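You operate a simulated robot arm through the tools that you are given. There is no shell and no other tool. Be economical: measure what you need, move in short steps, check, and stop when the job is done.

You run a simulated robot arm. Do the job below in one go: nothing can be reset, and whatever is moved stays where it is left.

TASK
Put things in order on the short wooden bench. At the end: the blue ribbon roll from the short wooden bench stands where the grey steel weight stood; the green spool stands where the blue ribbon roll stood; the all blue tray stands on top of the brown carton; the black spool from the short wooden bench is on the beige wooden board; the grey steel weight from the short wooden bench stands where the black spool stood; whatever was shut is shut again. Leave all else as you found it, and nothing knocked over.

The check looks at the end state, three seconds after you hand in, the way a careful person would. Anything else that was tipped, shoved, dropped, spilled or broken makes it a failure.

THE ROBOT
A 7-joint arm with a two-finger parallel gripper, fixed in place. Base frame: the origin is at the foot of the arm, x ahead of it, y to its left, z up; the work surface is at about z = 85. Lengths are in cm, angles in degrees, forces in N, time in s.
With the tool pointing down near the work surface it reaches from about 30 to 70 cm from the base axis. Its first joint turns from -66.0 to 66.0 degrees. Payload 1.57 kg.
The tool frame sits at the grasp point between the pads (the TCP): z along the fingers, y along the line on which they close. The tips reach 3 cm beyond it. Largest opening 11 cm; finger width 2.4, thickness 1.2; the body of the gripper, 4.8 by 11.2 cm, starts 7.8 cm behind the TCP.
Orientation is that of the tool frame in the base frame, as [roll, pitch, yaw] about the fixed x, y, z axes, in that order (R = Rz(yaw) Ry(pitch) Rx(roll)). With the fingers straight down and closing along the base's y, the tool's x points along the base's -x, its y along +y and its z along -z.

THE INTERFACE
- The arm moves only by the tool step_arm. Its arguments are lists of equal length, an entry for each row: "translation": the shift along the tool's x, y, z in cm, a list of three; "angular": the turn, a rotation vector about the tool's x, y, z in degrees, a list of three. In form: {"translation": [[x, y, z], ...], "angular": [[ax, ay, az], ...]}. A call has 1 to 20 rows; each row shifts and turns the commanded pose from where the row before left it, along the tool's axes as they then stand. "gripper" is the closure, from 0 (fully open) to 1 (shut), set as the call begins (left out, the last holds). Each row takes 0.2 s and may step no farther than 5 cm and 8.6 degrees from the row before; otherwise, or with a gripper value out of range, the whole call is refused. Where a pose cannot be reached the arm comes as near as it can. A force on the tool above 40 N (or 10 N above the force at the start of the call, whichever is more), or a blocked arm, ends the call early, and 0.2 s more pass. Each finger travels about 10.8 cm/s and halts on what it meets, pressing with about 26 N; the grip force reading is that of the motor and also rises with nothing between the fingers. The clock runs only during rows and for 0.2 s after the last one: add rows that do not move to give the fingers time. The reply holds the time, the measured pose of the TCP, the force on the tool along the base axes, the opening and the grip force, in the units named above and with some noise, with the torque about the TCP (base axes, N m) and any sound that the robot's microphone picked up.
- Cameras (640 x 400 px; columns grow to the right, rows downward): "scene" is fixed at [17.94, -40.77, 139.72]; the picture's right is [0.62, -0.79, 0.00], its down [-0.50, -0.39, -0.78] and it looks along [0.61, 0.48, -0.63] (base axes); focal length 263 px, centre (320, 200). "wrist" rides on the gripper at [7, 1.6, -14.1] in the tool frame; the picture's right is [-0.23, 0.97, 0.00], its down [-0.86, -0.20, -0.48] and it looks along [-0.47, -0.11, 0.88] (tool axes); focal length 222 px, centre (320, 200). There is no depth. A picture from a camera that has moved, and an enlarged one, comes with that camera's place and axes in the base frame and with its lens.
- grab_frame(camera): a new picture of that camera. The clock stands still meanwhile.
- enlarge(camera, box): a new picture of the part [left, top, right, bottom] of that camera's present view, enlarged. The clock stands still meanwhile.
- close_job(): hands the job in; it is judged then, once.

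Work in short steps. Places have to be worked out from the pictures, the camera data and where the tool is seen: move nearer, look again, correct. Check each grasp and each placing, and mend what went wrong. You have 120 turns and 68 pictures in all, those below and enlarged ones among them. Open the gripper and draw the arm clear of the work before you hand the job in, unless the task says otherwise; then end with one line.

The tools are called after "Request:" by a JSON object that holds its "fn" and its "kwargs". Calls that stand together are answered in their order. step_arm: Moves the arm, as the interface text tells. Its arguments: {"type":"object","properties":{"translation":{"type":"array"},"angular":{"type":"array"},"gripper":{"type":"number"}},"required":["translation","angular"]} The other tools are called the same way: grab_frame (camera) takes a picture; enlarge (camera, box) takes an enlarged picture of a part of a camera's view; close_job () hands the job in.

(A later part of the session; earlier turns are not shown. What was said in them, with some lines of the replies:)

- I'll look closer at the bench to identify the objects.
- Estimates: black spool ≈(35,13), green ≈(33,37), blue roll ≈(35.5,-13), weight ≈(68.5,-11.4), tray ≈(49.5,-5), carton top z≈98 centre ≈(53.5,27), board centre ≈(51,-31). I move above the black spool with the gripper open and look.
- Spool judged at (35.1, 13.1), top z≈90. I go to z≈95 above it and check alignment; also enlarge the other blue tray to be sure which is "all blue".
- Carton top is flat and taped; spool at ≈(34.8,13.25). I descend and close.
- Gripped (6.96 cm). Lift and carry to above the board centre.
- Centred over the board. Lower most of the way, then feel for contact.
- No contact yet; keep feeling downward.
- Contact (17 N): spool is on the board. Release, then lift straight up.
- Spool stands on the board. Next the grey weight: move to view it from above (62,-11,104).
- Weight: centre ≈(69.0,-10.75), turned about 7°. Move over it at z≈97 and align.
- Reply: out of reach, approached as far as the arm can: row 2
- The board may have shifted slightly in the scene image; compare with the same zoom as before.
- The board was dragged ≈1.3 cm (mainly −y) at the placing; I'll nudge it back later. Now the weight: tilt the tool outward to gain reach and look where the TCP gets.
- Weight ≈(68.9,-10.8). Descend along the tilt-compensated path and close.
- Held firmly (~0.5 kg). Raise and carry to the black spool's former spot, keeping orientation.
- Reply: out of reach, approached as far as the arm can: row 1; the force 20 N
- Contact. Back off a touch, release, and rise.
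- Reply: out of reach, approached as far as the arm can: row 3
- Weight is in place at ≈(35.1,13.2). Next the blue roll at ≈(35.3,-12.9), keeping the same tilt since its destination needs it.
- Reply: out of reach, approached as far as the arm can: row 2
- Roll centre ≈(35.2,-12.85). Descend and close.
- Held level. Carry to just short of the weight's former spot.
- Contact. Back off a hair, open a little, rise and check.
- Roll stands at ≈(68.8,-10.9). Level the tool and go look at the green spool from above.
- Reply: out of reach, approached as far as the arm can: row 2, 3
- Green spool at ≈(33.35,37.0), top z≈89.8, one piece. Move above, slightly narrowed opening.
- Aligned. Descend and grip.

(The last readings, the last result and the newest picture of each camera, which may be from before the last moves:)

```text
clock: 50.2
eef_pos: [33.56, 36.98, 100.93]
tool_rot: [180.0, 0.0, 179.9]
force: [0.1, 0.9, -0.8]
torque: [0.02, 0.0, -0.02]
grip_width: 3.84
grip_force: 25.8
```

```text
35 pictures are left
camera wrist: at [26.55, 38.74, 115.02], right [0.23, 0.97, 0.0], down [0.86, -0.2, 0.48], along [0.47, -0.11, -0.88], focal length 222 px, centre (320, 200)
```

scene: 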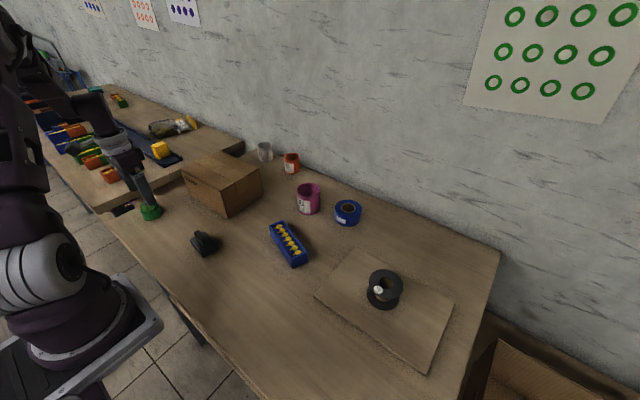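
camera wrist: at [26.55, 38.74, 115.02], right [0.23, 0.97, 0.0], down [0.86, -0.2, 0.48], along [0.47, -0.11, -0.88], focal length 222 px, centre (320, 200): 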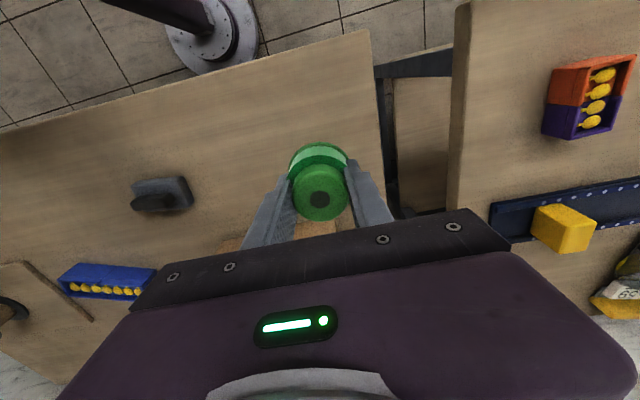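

Grip width 3.8, smaller than expected; look closer at how it's held.

Request:
{"fn": "enlarge", "kwargs": {"camera": "wrist", "box": [240, 120, 400, 240]}}

Request:
{"fn": "enlarge", "kwargs": {"camera": "scene", "box": [100, 150, 200, 230]}}

```text
3.33 times, centred on (320, 180) of wrist
camera zoom: at [26.55, 38.74, 115.02], right [0.23, 0.97, 0.0], down [0.86, -0.2, 0.48], along [0.47, -0.11, -0.88], focal length 740 px, centre (320, 267)
```

zoom: 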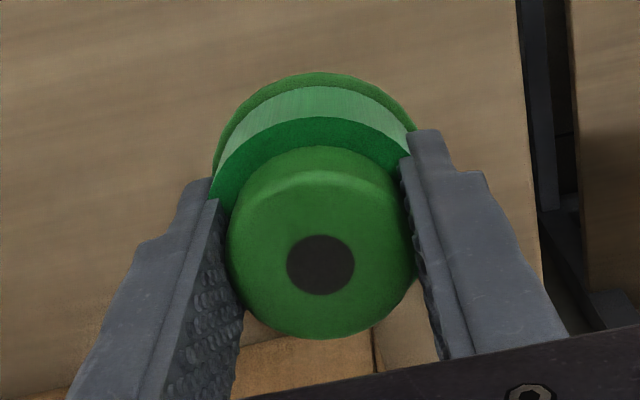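

```text
5.00 times, centred on (150, 190) of scene
camera zoom: at [17.94, -40.77, 139.72], right [0.62, -0.79, 0.0], down [-0.5, -0.39, -0.78], along [0.61, 0.48, -0.63], focal length 1314 px, centre (1170, 250)
```

zoom: 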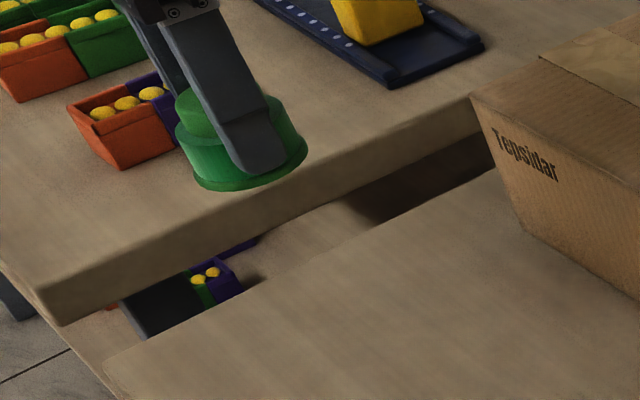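

Held securely. Carry to the blue roll's former spot (35.2,-12.85).

Request:
{"fn": "step_arm", "kwargs": {"translation": [[-0.137, -4.154, 0], [-0.137, -4.154, 0], [-0.137, -4.154, 0], [-0.137, -4.154, 0], [-0.137, -4.154, 0], [-0.137, -4.154, 0], [-0.137, -4.154, 0], [-0.137, -4.154, 0], [-0.137, -4.154, 0], [-0.137, -4.154, 0], [-0.137, -4.154, 0], [-0.137, -4.154, 0], [0, 0, 0], [0, 0, 0]], "angular": [[0, 0, 0], [0, 0, 0], [0, 0, 0], [0, 0, 0], [0, 0, 0], [0, 0, 0], [0, 0, 0], [0, 0, 0], [0, 0, 0], [0, 0, 0], [0, 0, 0], [0, 0, 0], [0, 0, 0], [0, 0, 0]]}}

Request:
{"fn": "step_arm", "kwargs": {"translation": [[0, 0, 4], [0, 0, 4], [0, 0, 3.5], [0, 0, 0], [0, 0, 0]], "angular": [[0, 0, 0], [0, 0, 0], [0, 0, 0], [0, 0, 0], [0, 0, 0]]}}

Request:
{"fn": "step_arm", "kwargs": {"translation": [[0, 0, 0.2], [0, 0, 0.15], [0, 0, 0]], "angular": [[0, 0, 0], [0, 0, 0], [0, 0, 0]]}}

```text
clock: 53.2
eef_pos: [35.28, -12.81, 100.75]
tool_rot: [180.0, -0.1, -179.9]
force: [0.7, 0.1, -0.5]
torque: [-0.02, 0.03, -0.01]
grip_width: 3.82
grip_force: 26.8
```

```text
clock: 54.4
eef_pos: [35.31, -12.83, 88.99]
tool_rot: [-179.9, 0.0, 180.0]
force: [-0.3, 0.1, -0.8]
torque: [0.0, 0.01, 0.03]
grip_width: 3.82
grip_force: 26.5
```

```text
clock: 55.2
eef_pos: [35.34, -12.86, 88.83]
tool_rot: [-179.9, 0.1, -180.0]
force: [-0.3, 0.6, -1.0]
torque: [-0.01, -0.01, 0.03]
grip_width: 3.84
grip_force: 26.1
```

Request:
{"fn": "step_arm", "kwargs": {"translation": [[0, 0, 0.1], [0, 0, 0]], "angular": [[0, 0, 0], [0, 0, 0]]}}

Request:
{"fn": "step_arm", "kwargs": {"translation": [[0, 0, 0.05], [0, 0, 0]], "angular": [[0, 0, 0], [0, 0, 0]]}}

```text
clock: 55.8
eef_pos: [35.3, -12.81, 88.74]
tool_rot: [180.0, 0.1, 180.0]
force: [-5.7, -2.7, 18.3]
torque: [-0.01, 0.12, -0.02]
grip_width: 3.82
grip_force: 26.3
```

```text
clock: 56.4
eef_pos: [35.32, -12.81, 88.74]
tool_rot: [-180.0, 0.0, -179.9]
force: [-4.3, -2.3, 12.0]
torque: [-0.01, 0.06, -0.01]
grip_width: 3.81
grip_force: 26.1
```

Contact; ease off, release and rise.

Request:
{"fn": "step_arm", "kwargs": {"translation": [[0, 0, -0.08], [0, 0, 0]], "angular": [[0, 0, 0], [0, 0, 0]]}}

Request:
{"fn": "step_arm", "kwargs": {"translation": [[0, 0, 0], [0, 0, 0], [0, 0, 0], [0, 0, 0]], "angular": [[0, 0, 0], [0, 0, 0], [0, 0, 0], [0, 0, 0]], "gripper": 0.1}}

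Request:
{"fn": "step_arm", "kwargs": {"translation": [[0, 0, -2], [0, 0, -4], [0, 0, -4], [0, 0, -4], [0, 0, 0]], "angular": [[0, 0, 0], [0, 0, 0], [0, 0, 0], [0, 0, 0], [0, 0, 0]]}}

Request:
{"fn": "grab_frame", "kwargs": {"camera": "wrist"}}

```text
clock: 57.0
eef_pos: [35.5, -12.76, 88.84]
tool_rot: [-180.0, 0.0, 180.0]
force: [0.0, -0.9, -0.4]
torque: [0.0, 0.01, -0.01]
grip_width: 3.84
grip_force: 25.7
```

```text
clock: 58.0
eef_pos: [35.39, -12.82, 88.79]
tool_rot: [180.0, -0.2, 180.0]
force: [0.2, -0.3, 0.5]
torque: [-0.01, -0.02, -0.04]
grip_width: 9.89
grip_force: 0.0
```

```text
clock: 59.2
eef_pos: [35.33, -12.71, 102.81]
tool_rot: [-180.0, 0.0, 180.0]
force: [0.5, -0.3, -0.2]
torque: [-0.03, 0.01, 0.0]
grip_width: 9.93
grip_force: 0.0
```

```text
32 pictures are left
camera wrist: at [28.34, -10.98, 117.01], right [0.23, 0.97, 0.0], down [0.86, -0.2, 0.48], along [0.47, -0.11, -0.88], focal length 222 px, centre (320, 200)
```

wrist: 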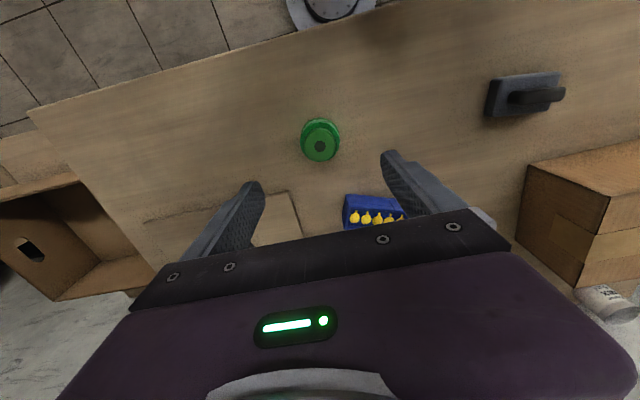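

Green spool is in place. Next the tray: view it from above.

Request:
{"fn": "step_arm", "kwargs": {"translation": [[-3.2, 1.93, -0.8], [-3.2, 1.93, -0.8], [-3.2, 1.93, -0.8], [-3.2, 1.93, -0.8], [0, 0, 0]], "angular": [[0, 0, 0], [0, 0, 0], [0, 0, 0], [0, 0, 0], [0, 0, 0]], "gripper": 0}}

Request:
{"fn": "enlarge", "kwargs": {"camera": "wrist", "box": [200, 80, 440, 230]}}

```text
clock: 60.4
eef_pos: [48.05, -4.7, 106.19]
tool_rot: [-180.0, 0.0, 180.0]
force: [-0.1, -0.3, 0.2]
torque: [0.03, -0.01, 0.02]
grip_width: 11.0
grip_force: 0.0
```

```text
2.67 times, centred on (320, 155) of wrist
camera zoom: at [41.15, -3.02, 120.37], right [0.23, 0.97, 0.0], down [0.86, -0.2, 0.48], along [0.47, -0.11, -0.88], focal length 592 px, centre (320, 320)
```

zoom: 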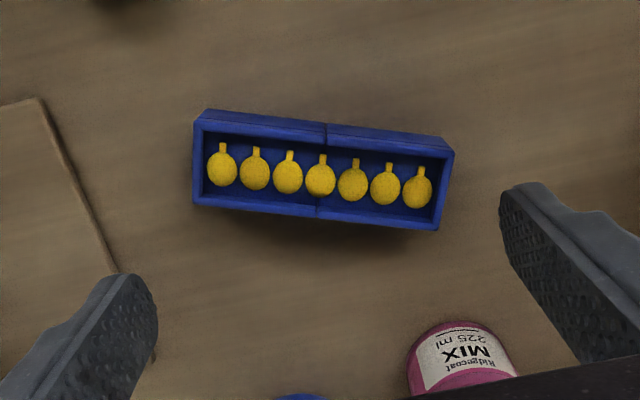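

Tray centre ≈(49.4,-4.9), long axis turned ≈20° from y, width ≈4.2. Turn the tool −70° about its z so it closes across the width.

Request:
{"fn": "step_arm", "kwargs": {"translation": [[-1.35, -0.2, 0], [0, 0, 0], [0, 0, 0], [0, 0, 0], [0, 0, 0], [0, 0, 0], [0, 0, 0], [0, 0, 0], [0, 0, 0], [0, 0, 0], [0, 0, 4], [0, 0, 4], [0, 0, 0]], "angular": [[0, 0, 0], [0, 0, -7.78], [0, 0, -7.78], [0, 0, -7.78], [0, 0, -7.78], [0, 0, -7.78], [0, 0, -7.78], [0, 0, -7.78], [0, 0, -7.78], [0, 0, -7.76], [0, 0, 0], [0, 0, 0], [0, 0, 0]], "gripper": 0.2}}

Request:
{"fn": "grab_frame", "kwargs": {"camera": "wrist"}}

```text
clock: 63.2
eef_pos: [49.74, -5.08, 97.8]
tool_rot: [-180.0, 0.0, -110.0]
force: [0.4, -0.1, 0.5]
torque: [-0.01, 0.02, 0.01]
grip_width: 8.82
grip_force: 0.0
```

```text
30 pictures are left
camera wrist: at [45.71, -10.96, 112.0], right [-0.84, 0.55, 0.0], down [0.48, 0.74, 0.48], along [0.26, 0.4, -0.88], focal length 222 px, centre (320, 200)
```

wrist: 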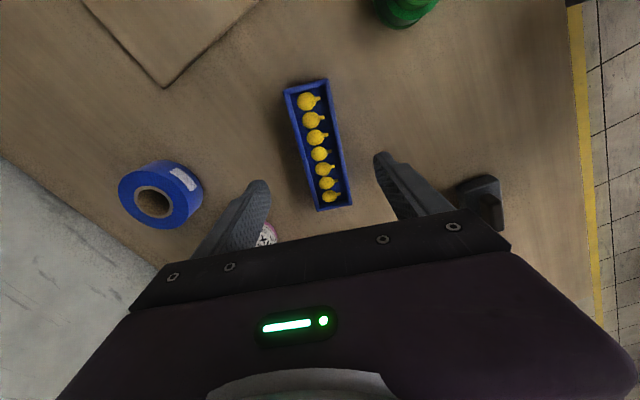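

Tray centre ≈(49.35,-5.0), alignment good. Descend in steps and close.

Request:
{"fn": "step_arm", "kwargs": {"translation": [[0, 0.36, 3.1], [0, 0, 3.1], [0, 0, 3.0], [0, 0, 0]], "angular": [[0, 0, 0], [0, 0, 0], [0, 0, 0], [0, 0, 0]]}}

Request:
{"fn": "enlarge", "kwargs": {"camera": "wrist", "box": [200, 50, 440, 250]}}

```text
clock: 64.2
eef_pos: [49.41, -5.13, 88.84]
tool_rot: [180.0, 0.0, -109.9]
force: [-0.1, -0.3, -0.2]
torque: [-0.01, 0.02, 0.01]
grip_width: 8.82
grip_force: 0.0
```

```text
2.00 times, centred on (320, 150) of wrist
camera zoom: at [45.4, -10.97, 102.94], right [-0.84, 0.55, 0.0], down [0.48, 0.74, 0.48], along [0.26, 0.4, -0.88], focal length 444 px, centre (320, 300)
```

zoom: 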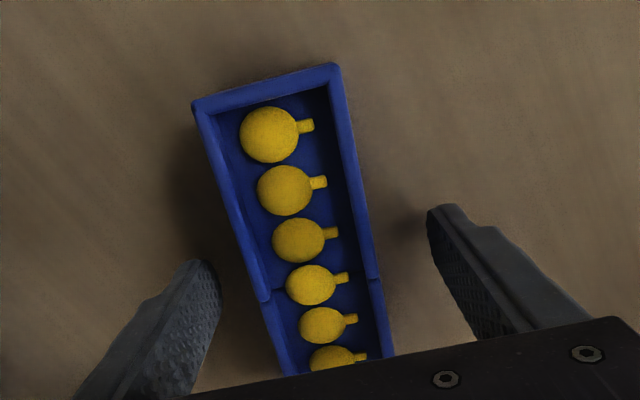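

Request:
{"fn": "step_arm", "kwargs": {"translation": [[0, 0, 0], [0, 0, 0], [0, 0, 0], [0, 0, 0]], "angular": [[0, 0, 0], [0, 0, 0], [0, 0, 0], [0, 0, 0]], "gripper": 0.8}}

Request:
{"fn": "step_arm", "kwargs": {"translation": [[0, 0, -0.5], [0, 0, -0.5], [0, 0, -0.5], [0, 0, -0.5], [0, 0, 0]], "angular": [[0, 0, 0], [0, 0, 0], [0, 0, 0], [0, 0, 0], [0, 0, 0]]}}

Request:
{"fn": "enlarge", "kwargs": {"camera": "wrist", "box": [200, 50, 440, 250]}}

Request:
{"fn": "enlarge", "kwargs": {"camera": "scene", "box": [230, 180, 350, 280]}}

```text
clock: 65.2
eef_pos: [49.47, -5.03, 88.83]
tool_rot: [-180.0, 0.0, -110.0]
force: [0.4, 0.0, 0.1]
torque: [0.02, -0.02, 0.03]
grip_width: 4.45
grip_force: 26.2
```

```text
clock: 66.4
eef_pos: [49.38, -5.12, 90.82]
tool_rot: [-179.9, 0.0, -110.1]
force: [-0.1, 0.0, -0.2]
torque: [0.01, 0.02, -0.02]
grip_width: 4.43
grip_force: 26.3
```

```text
2.00 times, centred on (320, 150) of wrist
camera zoom: at [45.38, -11.01, 104.99], right [-0.84, 0.55, 0.0], down [0.48, 0.74, 0.48], along [0.26, 0.4, -0.88], focal length 444 px, centre (320, 300)
```

zoom: 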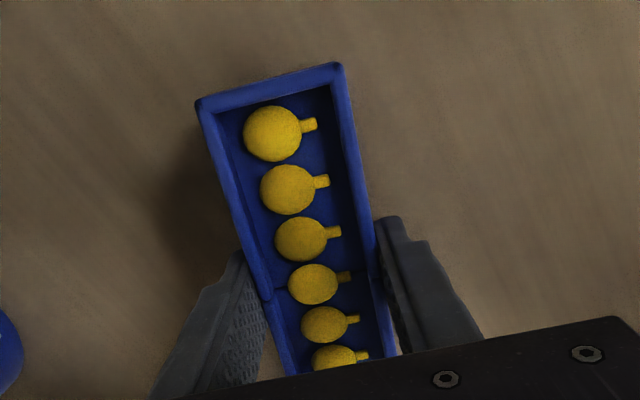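

```text
4.00 times, centred on (290, 230) of scene
camera zoom: at [17.94, -40.77, 139.72], right [0.62, -0.79, 0.0], down [-0.5, -0.39, -0.78], along [0.61, 0.48, -0.63], focal length 1051 px, centre (440, 80)
```

zoom: 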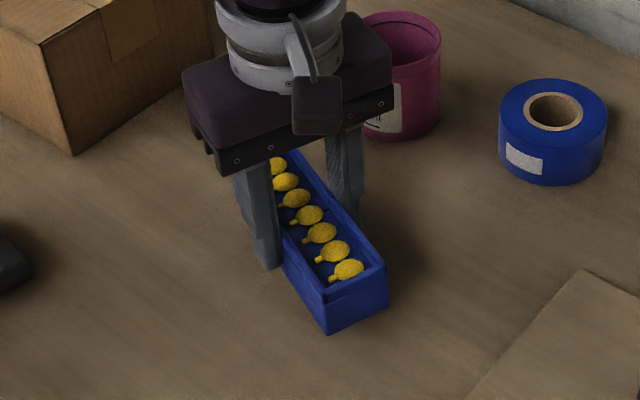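

Request:
{"fn": "step_arm", "kwargs": {"translation": [[0, 0, -2.4], [0, 0, -2.4], [0, 0, -2.4], [0, 0, -2.4], [0, 0, -2.4], [0, 0, -2.4], [0, 0, -1.2], [0, 0, 0]], "angular": [[0, 0, 0], [0, 0, 0], [0, 0, 0], [0, 0, 0], [0, 0, 0], [0, 0, 0], [0, 0, 0], [0, 0, 0]]}}

Request:
{"fn": "grab_frame", "kwargs": {"camera": "wrist"}}

Request:
{"fn": "enlarge", "kwargs": {"camera": "scene", "box": [160, 100, 360, 240]}}

```text
clock: 68.2
eef_pos: [49.29, -5.03, 106.57]
tool_rot: [-180.0, 0.1, -110.1]
force: [0.0, -0.6, -1.3]
torque: [-0.03, -0.03, 0.01]
grip_width: 4.44
grip_force: 25.6
```

```text
26 pictures are left
camera wrist: at [45.25, -10.91, 120.72], right [-0.84, 0.55, 0.0], down [0.48, 0.74, 0.48], along [0.26, 0.4, -0.88], focal length 222 px, centre (320, 200)
```

wrist: 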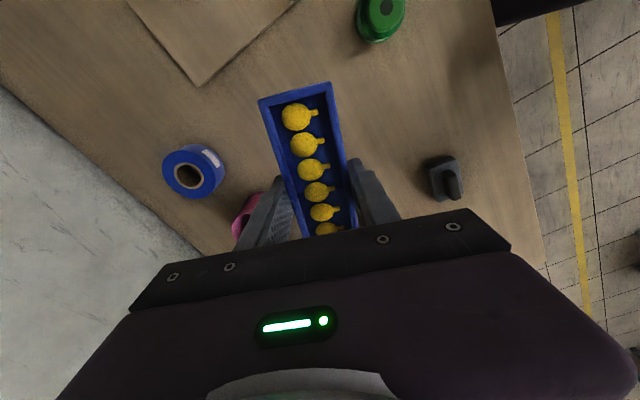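

```text
2.86 times, centred on (260, 170) of scene
camera zoom: at [17.94, -40.77, 139.72], right [0.62, -0.79, 0.0], down [-0.5, -0.39, -0.78], along [0.61, 0.48, -0.63], focal length 751 px, centre (491, 286)
```

zoom: 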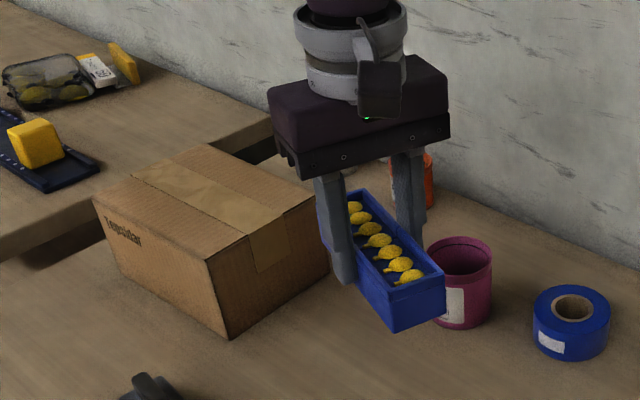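

Tray held level with all fruit in. Carton top: x 46.5–62, y 18–38, z≈95. Carry over it at this height, gently.

Request:
{"fn": "step_arm", "kwargs": {"translation": [[-1.5, 0.33, 0], [-2.88, 0.634, 0], [-2.88, 0.634, 0], [-2.88, 0.634, 0], [-2.88, 0.634, 0], [-2.88, 0.634, 0], [-2.88, 0.634, 0], [-2.88, 0.634, 0], [-2.88, 0.634, 0], [-2.88, 0.634, 0], [-2.88, 0.634, 0], [-1.38, 0.3, 0], [0, 0, 0], [0, 0, 0]], "angular": [[0, 0, 0], [0, 0, 0], [0, 0, 0], [0, 0, 0], [0, 0, 0], [0, 0, 0], [0, 0, 0], [0, 0, 0], [0, 0, 0], [0, 0, 0], [0, 0, 0], [0, 0, 0], [0, 0, 0], [0, 0, 0]]}}

Request:
{"fn": "grab_frame", "kwargs": {"camera": "wrist"}}

Request:
{"fn": "enlarge", "kwargs": {"camera": "scene", "box": [160, 100, 360, 240]}}

```text
clock: 71.2
eef_pos: [53.31, 27.02, 106.36]
tool_rot: [-179.9, 0.0, -110.0]
force: [-0.1, -0.2, -1.2]
torque: [0.01, -0.02, -0.01]
grip_width: 4.48
grip_force: 25.7
```

```text
24 pictures are left
camera wrist: at [49.4, 21.18, 120.5], right [-0.84, 0.55, 0.0], down [0.48, 0.74, 0.48], along [0.26, 0.4, -0.88], focal length 222 px, centre (320, 200)
```

wrist: 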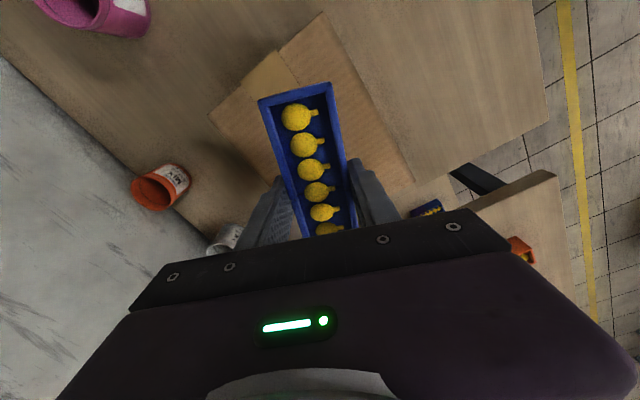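

```text
2.86 times, centred on (260, 170) of scene
camera zoom: at [17.94, -40.77, 139.72], right [0.62, -0.79, 0.0], down [-0.5, -0.39, -0.78], along [0.61, 0.48, -0.63], focal length 751 px, centre (491, 286)
```

zoom: 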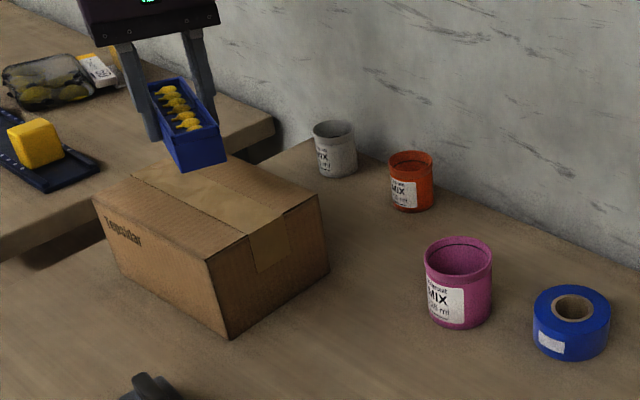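

Tray is over the carton's middle. Lower close, then feel.

Request:
{"fn": "step_arm", "kwargs": {"translation": [[0, 0, 2.2], [0, 0, 2.2], [0, 0, 1.4], [0, 0, 0]], "angular": [[0, 0, 0], [0, 0, 0], [0, 0, 0], [0, 0, 0]]}}

Request:
{"fn": "enlarge", "kwargs": {"camera": "scene", "box": [180, 110, 280, 180]}}

```text
clock: 72.2
eef_pos: [53.46, 27.0, 100.65]
tool_rot: [-180.0, 0.0, -110.0]
force: [-0.3, 1.0, -1.5]
torque: [0.01, 0.03, 0.0]
grip_width: 4.43
grip_force: 26.1
```

```text
5.71 times, centred on (230, 145) of scene
camera zoom: at [17.94, -40.77, 139.72], right [0.62, -0.79, 0.0], down [-0.5, -0.39, -0.78], along [0.61, 0.48, -0.63], focal length 1501 px, centre (834, 514)
```

zoom: 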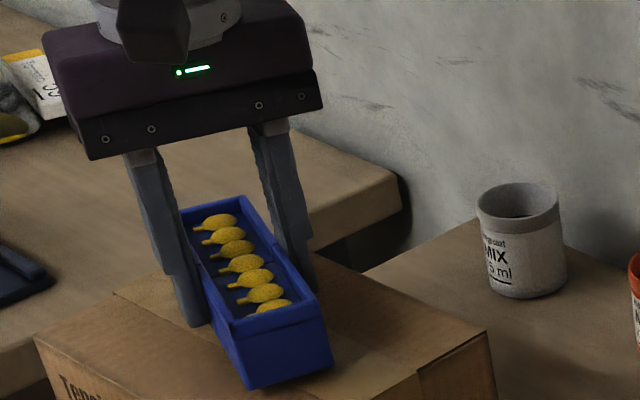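

Request:
{"fn": "step_arm", "kwargs": {"translation": [[0, 0, 0.3], [0, 0, 0.3], [0, 0, 0]], "angular": [[0, 0, 0], [0, 0, 0], [0, 0, 0]]}}

Request:
{"fn": "step_arm", "kwargs": {"translation": [[0, 0, 0.3], [0, 0, 0]], "angular": [[0, 0, 0], [0, 0, 0]]}}

Request:
{"fn": "step_arm", "kwargs": {"translation": [[0, 0, 0.2], [0, 0, 0]], "angular": [[0, 0, 0], [0, 0, 0]]}}

```text
clock: 73.0
eef_pos: [53.64, 26.88, 100.08]
tool_rot: [179.9, 0.1, -110.0]
force: [0.0, 0.0, -0.2]
torque: [0.01, 0.0, 0.03]
grip_width: 4.46
grip_force: 25.2
```

```text
clock: 73.6
eef_pos: [53.49, 26.96, 99.84]
tool_rot: [180.0, 0.0, -110.0]
force: [-2.5, 0.0, 9.0]
torque: [-0.14, 0.22, -0.03]
grip_width: 4.43
grip_force: 25.4
```

```text
clock: 74.2
eef_pos: [53.62, 26.93, 99.59]
tool_rot: [-179.9, 0.1, -110.1]
force: [-2.0, -0.3, 26.5]
torque: [-0.05, -0.01, 0.01]
grip_width: 4.47
grip_force: 26.4
```

Contact at ≈99.8. Ease off to remove preload, then release partially and rise.

Request:
{"fn": "step_arm", "kwargs": {"translation": [[0, 0, -0.22], [0, 0, 0]], "angular": [[0, 0, 0], [0, 0, 0]]}}

Request:
{"fn": "step_arm", "kwargs": {"translation": [[0, 0, 0], [0, 0, 0]], "angular": [[0, 0, 0], [0, 0, 0]], "gripper": 0.35}}

Request:
{"fn": "step_arm", "kwargs": {"translation": [[0, 0, -1.5], [0, 0, -3], [0, 0, -4], [0, 0, -4], [0, 0, 0]], "angular": [[0, 0, 0], [0, 0, 0], [0, 0, 0], [0, 0, 0], [0, 0, 0]]}}

Request:
{"fn": "enlarge", "kwargs": {"camera": "scene", "box": [160, 100, 360, 240]}}

```text
clock: 74.8
eef_pos: [53.51, 26.95, 99.71]
tool_rot: [180.0, 0.0, -110.0]
force: [3.7, 2.4, 7.8]
torque: [0.61, -0.48, -0.1]
grip_width: 4.48
grip_force: 25.6
```

```text
clock: 75.4
eef_pos: [53.39, 26.98, 99.82]
tool_rot: [180.0, -0.2, -110.0]
force: [-0.8, -0.8, 0.6]
torque: [0.0, 0.01, -0.01]
grip_width: 7.15
grip_force: 0.0
```

```text
clock: 76.6
eef_pos: [53.42, 27.13, 112.31]
tool_rot: [-180.0, 0.0, -110.0]
force: [0.3, 0.0, 0.8]
torque: [-0.04, 0.02, 0.0]
grip_width: 7.14
grip_force: 0.3
```

```text
2.86 times, centred on (260, 170) of scene
camera zoom: at [17.94, -40.77, 139.72], right [0.62, -0.79, 0.0], down [-0.5, -0.39, -0.78], along [0.61, 0.48, -0.63], focal length 751 px, centre (491, 286)
```

zoom: 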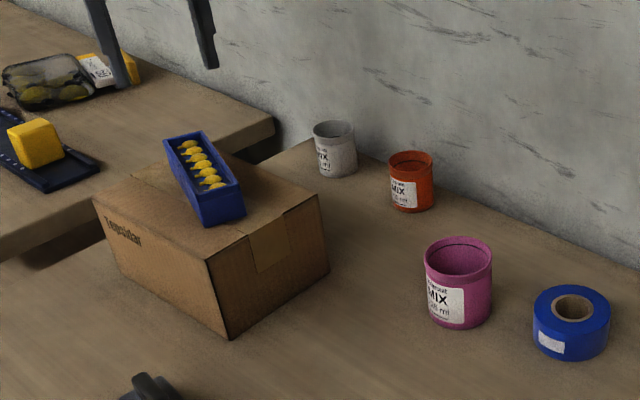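

Tray stands on the carton. Next, restore yaw and go look at the board to nudge it back to its original place.

Request:
{"fn": "step_arm", "kwargs": {"translation": [[0, 0, 0], [0, 0, 0], [0, 0, 0], [0, 0, 0], [0, 0, 0], [0, 0, 0], [0, 0, 0], [0, 0, 0], [0, 0, 0], [0, 0, 0]], "angular": [[0, 0, 7.78], [0, 0, 7.78], [0, 0, 7.78], [0, 0, 7.78], [0, 0, 7.78], [0, 0, 7.78], [0, 0, 7.78], [0, 0, 7.78], [0, 0, 7.76], [0, 0, 0]]}}

Request:
{"fn": "step_arm", "kwargs": {"translation": [[0.3, -4.6, 0], [0.3, -4.6, 0], [0.3, -4.6, 0], [0.3, -4.6, 0], [0.3, -4.6, 0], [0.3, -4.6, 0], [0.3, -4.6, 0], [0.3, -4.6, 0], [0.3, -4.6, 0], [0.3, -4.6, 0], [0.3, -4.6, 0], [0.3, -4.6, 0], [0.3, -4.6, 0], [0, 0, 0]], "angular": [[0, 0, 0], [0, 0, 0], [0, 0, 0], [0, 0, 0], [0, 0, 0], [0, 0, 0], [0, 0, 0], [0, 0, 0], [0, 0, 0], [0, 0, 0], [0, 0, 0], [0, 0, 0], [0, 0, 0], [0, 0, 0]], "gripper": 1}}

Request:
{"fn": "grab_frame", "kwargs": {"camera": "wrist"}}

Request:
{"fn": "grab_frame", "kwargs": {"camera": "scene"}}

```text
clock: 78.8
eef_pos: [53.41, 27.1, 112.34]
tool_rot: [179.9, 0.0, 179.9]
force: [-0.9, -0.8, 0.1]
torque: [-0.04, -0.04, 0.03]
grip_width: 7.15
grip_force: 0.1
```

```text
clock: 81.8
eef_pos: [49.62, -32.49, 112.01]
tool_rot: [180.0, 0.0, 179.9]
force: [0.1, -0.3, 0.2]
torque: [-0.02, -0.02, 0.01]
grip_width: 0.0
grip_force: 21.4
```

```text
20 pictures are left
camera wrist: at [42.67, -30.75, 126.11], right [0.23, 0.97, 0.0], down [0.86, -0.2, 0.48], along [0.47, -0.11, -0.88], focal length 222 px, centre (320, 200)
```

wrist: 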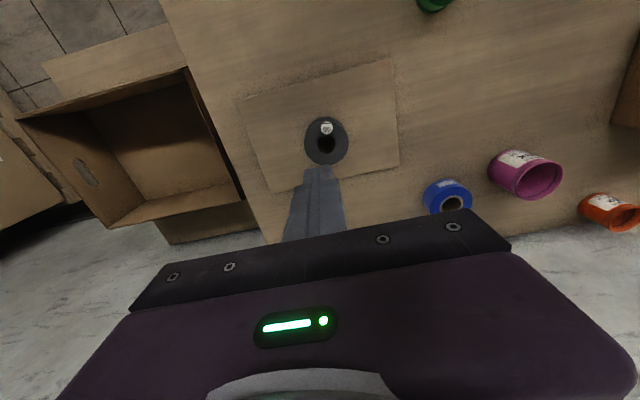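

```text
19 pictures are left
```

scene: 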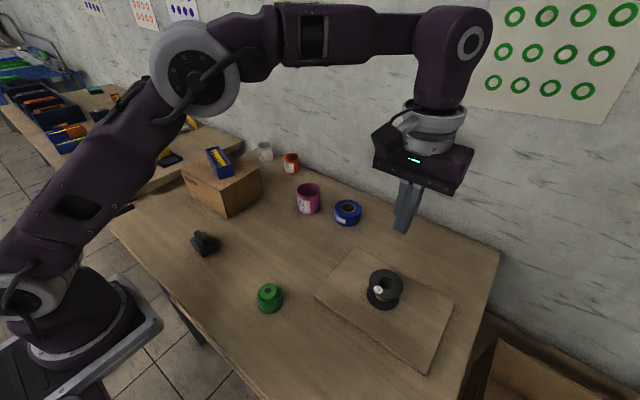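

Board edges show a shift of ≈1.2 cm toward −y. I'll tilt the closed gripper outward and come down beyond its −y edge (bench ends at y≈−50) to push it back gently.

Request:
{"fn": "step_arm", "kwargs": {"translation": [[0, 0, 0], [0, 0, 0], [0.36, -2.63, 2.65], [0.36, -2.63, 2.65], [0.36, -2.63, 2.65], [0.36, -2.63, 2.65], [0.36, -2.63, 2.65], [0.36, -2.63, 2.65], [0, 0, 0]], "angular": [[0, -6, 0], [0, -6, 0], [0, 0, 0], [0, 0, 0], [0, 0, 0], [0, 0, 0], [0, 0, 0], [0, 0, 0], [0, 0, 0]]}}

Request:
{"fn": "grab_frame", "kwargs": {"camera": "wrist"}}

```text
clock: 83.8
eef_pos: [50.0, -47.21, 95.9]
tool_rot: [-179.9, 11.9, -180.0]
force: [-0.7, -0.2, -0.1]
torque: [0.0, 0.0, -0.01]
grip_width: 0.0
grip_force: 21.7
out of reach, approached as far as the arm can: row 8
```

```text
18 pictures are left
camera wrist: at [40.11, -45.5, 108.19], right [0.22, 0.97, 0.05], down [0.74, -0.2, 0.65], along [0.64, -0.11, -0.76], focal length 222 px, centre (320, 200)
```

wrist: 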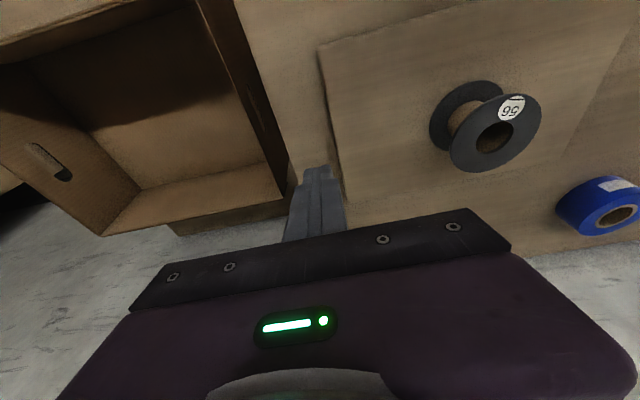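

Request:
{"fn": "step_arm", "kwargs": {"translation": [[1.41, -0.9, 2.77], [0, 0, 0]], "angular": [[0, 0, 0], [0, 0, 0]]}}

Request:
{"fn": "enlarge", "kwargs": {"camera": "wrist", "box": [240, 20, 440, 220]}}

Request:
{"fn": "enlarge", "kwargs": {"camera": "scene", "box": [340, 220, 500, 380]}}

```text
clock: 84.4
eef_pos: [48.97, -47.88, 92.9]
tool_rot: [180.0, 12.0, 180.0]
force: [-0.4, 0.0, -0.3]
torque: [0.03, -0.02, 0.01]
grip_width: 0.01
grip_force: 21.2
```

```text
2.00 times, centred on (340, 120) of wrist
camera zoom: at [39.09, -46.2, 105.37], right [0.22, 0.97, 0.05], down [0.74, -0.2, 0.65], along [0.64, -0.11, -0.76], focal length 444 px, centre (280, 360)
```

zoom: 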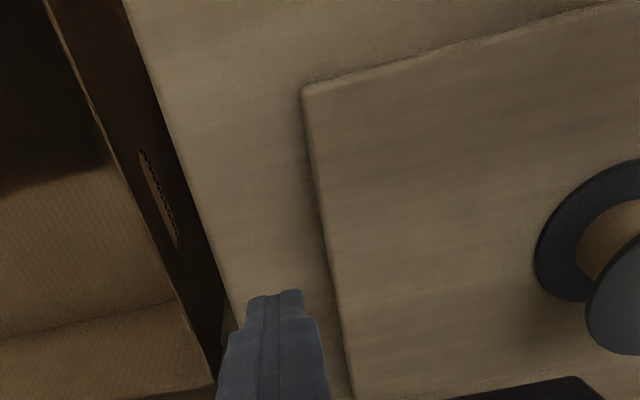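

```text
2.50 times, centred on (420, 300) of scene
camera zoom: at [17.94, -40.77, 139.72], right [0.62, -0.79, 0.0], down [-0.5, -0.39, -0.78], along [0.61, 0.48, -0.63], focal length 657 px, centre (70, -50)
```

zoom: 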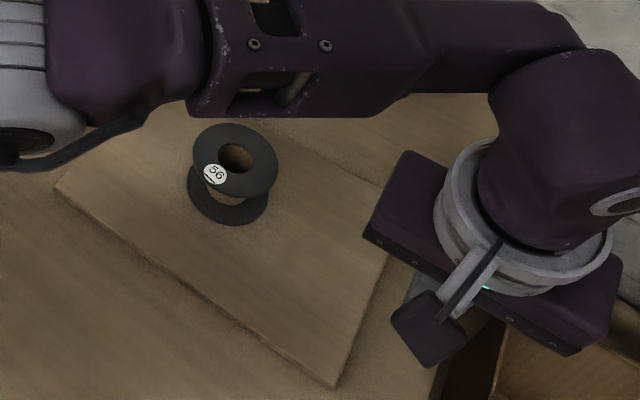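

Finger is clear of the edge (≈1.4 cm). Descend beside it.

Request:
{"fn": "step_arm", "kwargs": {"translation": [[0.48, 0, 2.22], [0.45, 0, 2.2], [0, 0, 0]], "angular": [[0, 0, 0], [0, 0, 0], [0, 0, 0]]}}

Request:
{"fn": "enlarge", "kwargs": {"camera": "wrist", "box": [240, 20, 440, 220]}}

```text
clock: 85.2
eef_pos: [48.72, -47.92, 88.48]
tool_rot: [179.9, 12.0, 179.9]
force: [0.9, 0.5, -0.6]
torque: [0.0, 0.03, -0.01]
grip_width: 0.01
grip_force: 21.1
```

```text
2.00 times, centred on (340, 120) of wrist
camera zoom: at [39.08, -46.09, 100.93], right [0.22, 0.97, 0.05], down [0.74, -0.2, 0.65], along [0.64, -0.11, -0.76], focal length 444 px, centre (280, 360)
```

zoom: 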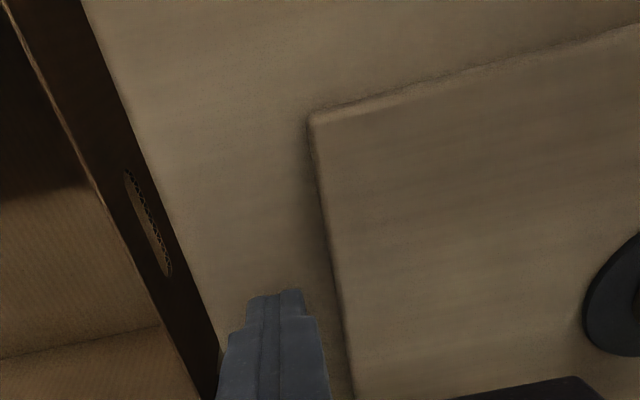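

Gap ≈1.1 cm. Push +y gently, watching force.

Request:
{"fn": "step_arm", "kwargs": {"translation": [[0, 0.4, 0], [0, 0.4, 0], [0, 0.2, 0], [0, 0.2, 0], [0, 0, 0]], "angular": [[0, 0, 0], [0, 0, 0], [0, 0, 0], [0, 0, 0], [0, 0, 0]]}}

Request:
{"fn": "step_arm", "kwargs": {"translation": [[0, 0.15, 0], [0, 0.15, 0], [0, 0.15, 0], [0, 0, 0]], "angular": [[0, 0, 0], [0, 0, 0], [0, 0, 0], [0, 0, 0]]}}

Request:
{"fn": "enlarge", "kwargs": {"camera": "scene", "box": [230, 140, 470, 340]}}

```text
clock: 86.4
eef_pos: [48.92, -46.83, 88.45]
tool_rot: [-180.0, 12.1, 180.0]
force: [0.6, -0.5, 0.1]
torque: [0.05, 0.0, -0.01]
grip_width: 0.0
grip_force: 21.7
```

```text
clock: 87.4
eef_pos: [48.99, -46.39, 88.38]
tool_rot: [180.0, 11.9, -180.0]
force: [-0.1, -0.9, 0.7]
torque: [-0.06, -0.02, 0.01]
grip_width: 0.0
grip_force: 21.7
```

```text
2.00 times, centred on (350, 240) of scene
camera zoom: at [17.94, -40.77, 139.72], right [0.62, -0.79, 0.0], down [-0.5, -0.39, -0.78], along [0.61, 0.48, -0.63], focal length 525 px, centre (260, 120)
```

zoom: 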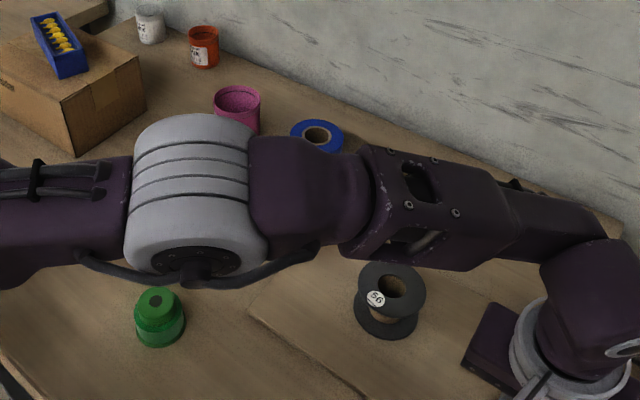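

Board hasn't moved yet (no force). Continue.

Request:
{"fn": "step_arm", "kwargs": {"translation": [[0, 0.2, 0], [0, 0.2, 0], [0, 0, 0]], "angular": [[0, 0, 0], [0, 0, 0], [0, 0, 0]]}}

Request:
{"fn": "step_arm", "kwargs": {"translation": [[0, 0.2, 0], [0, 0.2, 0], [0, 0, 0]], "angular": [[0, 0, 0], [0, 0, 0], [0, 0, 0]]}}

Request:
{"fn": "enlarge", "kwargs": {"camera": "scene", "box": [230, 140, 470, 340]}}

```text
clock: 88.2
eef_pos: [48.89, -45.95, 88.55]
tool_rot: [180.0, 12.1, -180.0]
force: [-0.2, -2.1, 1.4]
torque: [-0.06, 0.01, 0.03]
grip_width: 0.0
grip_force: 21.6
```

```text
clock: 89.0
eef_pos: [49.03, -45.6, 88.47]
tool_rot: [-179.9, 12.1, 179.9]
force: [0.2, -1.0, -0.9]
torque: [0.0, 0.03, 0.0]
grip_width: 0.01
grip_force: 22.0
```

```text
2.00 times, centred on (350, 240) of scene
camera zoom: at [17.94, -40.77, 139.72], right [0.62, -0.79, 0.0], down [-0.5, -0.39, -0.78], along [0.61, 0.48, -0.63], focal length 525 px, centre (260, 120)
```

zoom: 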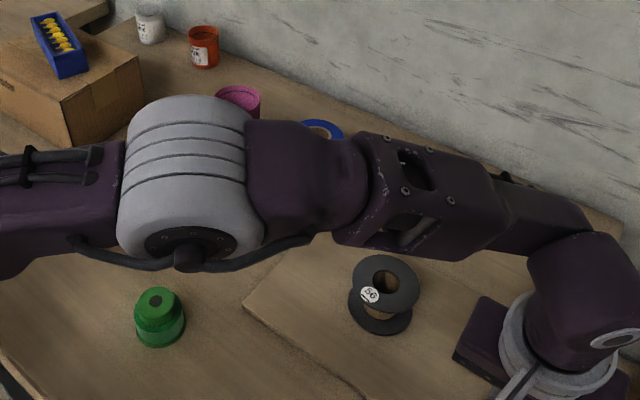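

The left corner is back to its original pixel (≈242,303). Back off, rise and check the other corners.

Request:
{"fn": "step_arm", "kwargs": {"translation": [[0, -0.6, 0], [0, -0.8, 0], [-0.6, 0, -2.9], [-0.8, 0, -3.9], [-0.8, 0, -3.9], [2, 0, -4], [4, 0, -2], [4, 0, 0], [4, 0, 0], [0, 3, -1], [0, 4, 0], [0, 4, 0], [0, 4, 0], [0, 4, 0], [0, 4.5, 0], [0, 4.5, 0], [0, 4.5, 0], [0, 0, 0]], "angular": [[0, 0, 0], [0, 0, 0], [0, 0, 0], [0, 0, 0], [0, 0, 0], [0, 0, 0], [0, 6, 0], [0, 6, 0], [0, 0, 0], [0, 0, 0], [0, 0, 0], [0, 0, 0], [0, 0, 0], [0, 0, 0], [0, 0, 0], [0, 0, 0], [0, 0, 0], [0, 0, 0]]}}

Request:
{"fn": "enlarge", "kwargs": {"camera": "scene", "box": [230, 140, 470, 340]}}

```text
clock: 92.8
eef_pos: [34.08, -14.74, 104.65]
tool_rot: [180.0, 0.0, -179.9]
force: [-0.1, 0.9, 0.1]
torque: [0.01, 0.0, -0.01]
grip_width: 0.0
grip_force: 21.3
```

```text
2.00 times, centred on (350, 240) of scene
camera zoom: at [17.94, -40.77, 139.72], right [0.62, -0.79, 0.0], down [-0.5, -0.39, -0.78], along [0.61, 0.48, -0.63], focal length 525 px, centre (260, 120)
```

zoom: 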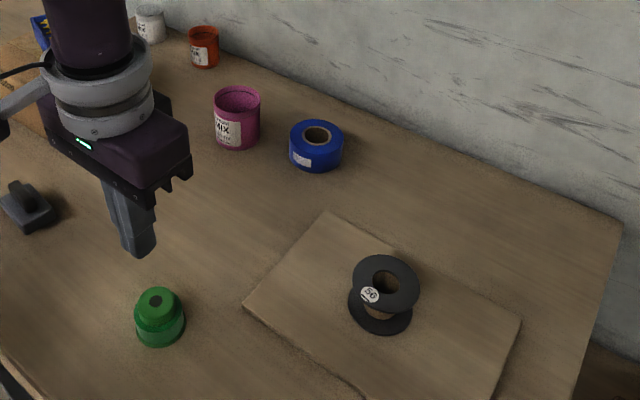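

Board is within ≈0.5 cm of its original place. Retract to the start pose, open the gripper and take a final look.

Request:
{"fn": "step_arm", "kwargs": {"translation": [[0, 0, -4], [0, 0, -4], [-0.9, 3.4, -2], [-0.9, 3.4, -2], [-0.9, 3.4, 0], [-0.9, 3.3, 0], [0, 0, 0]], "angular": [[0, 0, 0], [0, 0, 0], [0, 0, 0], [0, 0, 0], [0, 0, 0], [0, 0, 0], [0, 0, 0]], "gripper": 0}}

Request:
{"fn": "grab_frame", "kwargs": {"camera": "scene"}}

Request:
{"fn": "grab_frame", "kwargs": {"camera": "wrist"}}

```text
clock: 94.4
eef_pos: [37.43, -0.84, 116.82]
tool_rot: [179.9, 0.1, 180.0]
force: [-0.4, 0.3, -0.4]
torque: [-0.03, 0.02, -0.01]
grip_width: 10.98
grip_force: 0.0
```

```text
11 pictures are left
```

scene: 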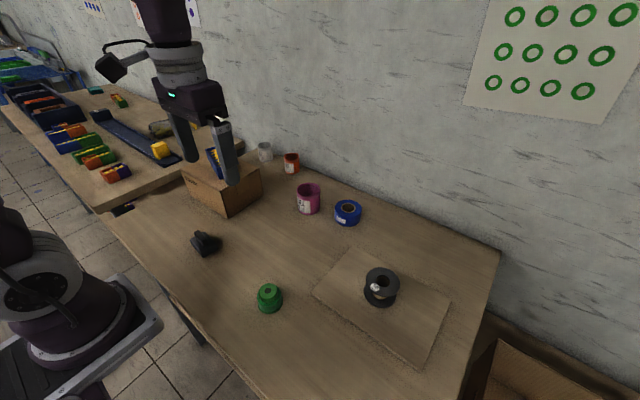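

```text
10 pictures are left
camera wrist: at [30.3, 0.92, 130.92], right [0.23, 0.97, 0.0], down [0.85, -0.2, 0.48], along [0.47, -0.11, -0.88], focal length 222 px, centre (320, 200)
```

wrist: 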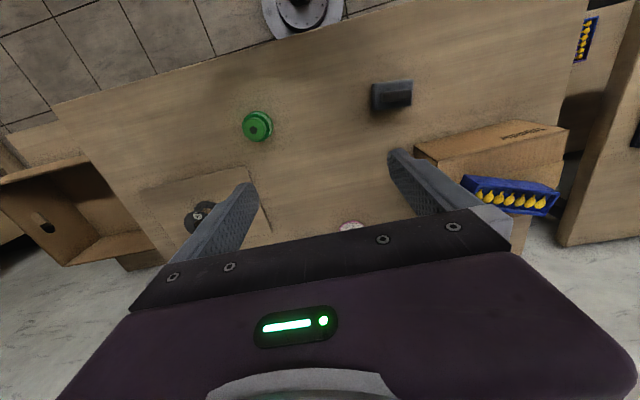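

All matches the goal; one check on the other, far-off tray to confirm which one is "all blue".

Request:
{"fn": "enlarge", "kwargs": {"camera": "wrist", "box": [540, 0, 640, 80]}}

```text
5.00 times, centred on (590, 40) of wrist
camera zoom: at [30.3, 0.92, 130.92], right [0.23, 0.97, 0.0], down [0.85, -0.2, 0.48], along [0.47, -0.11, -0.88], focal length 1111 px, centre (-1030, 1000)
```

zoom: 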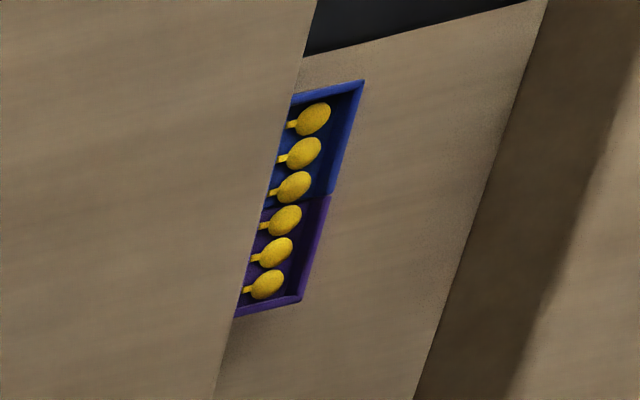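

That one is blue and purple, so the tray I moved is the all blue one. Everything is in place and the arm is clear, so I hand in.

Request:
{"fn": "close_job", "kwargs": {}}

```text
The job is handed in.
```

All five items are in their asked-for places, nothing was knocked over, and the arm is clear with its gripper open; the beige board slid about 1.2 cm when I set the black spool on it, and I pushed it back to within about 0.5 cm of where it was.
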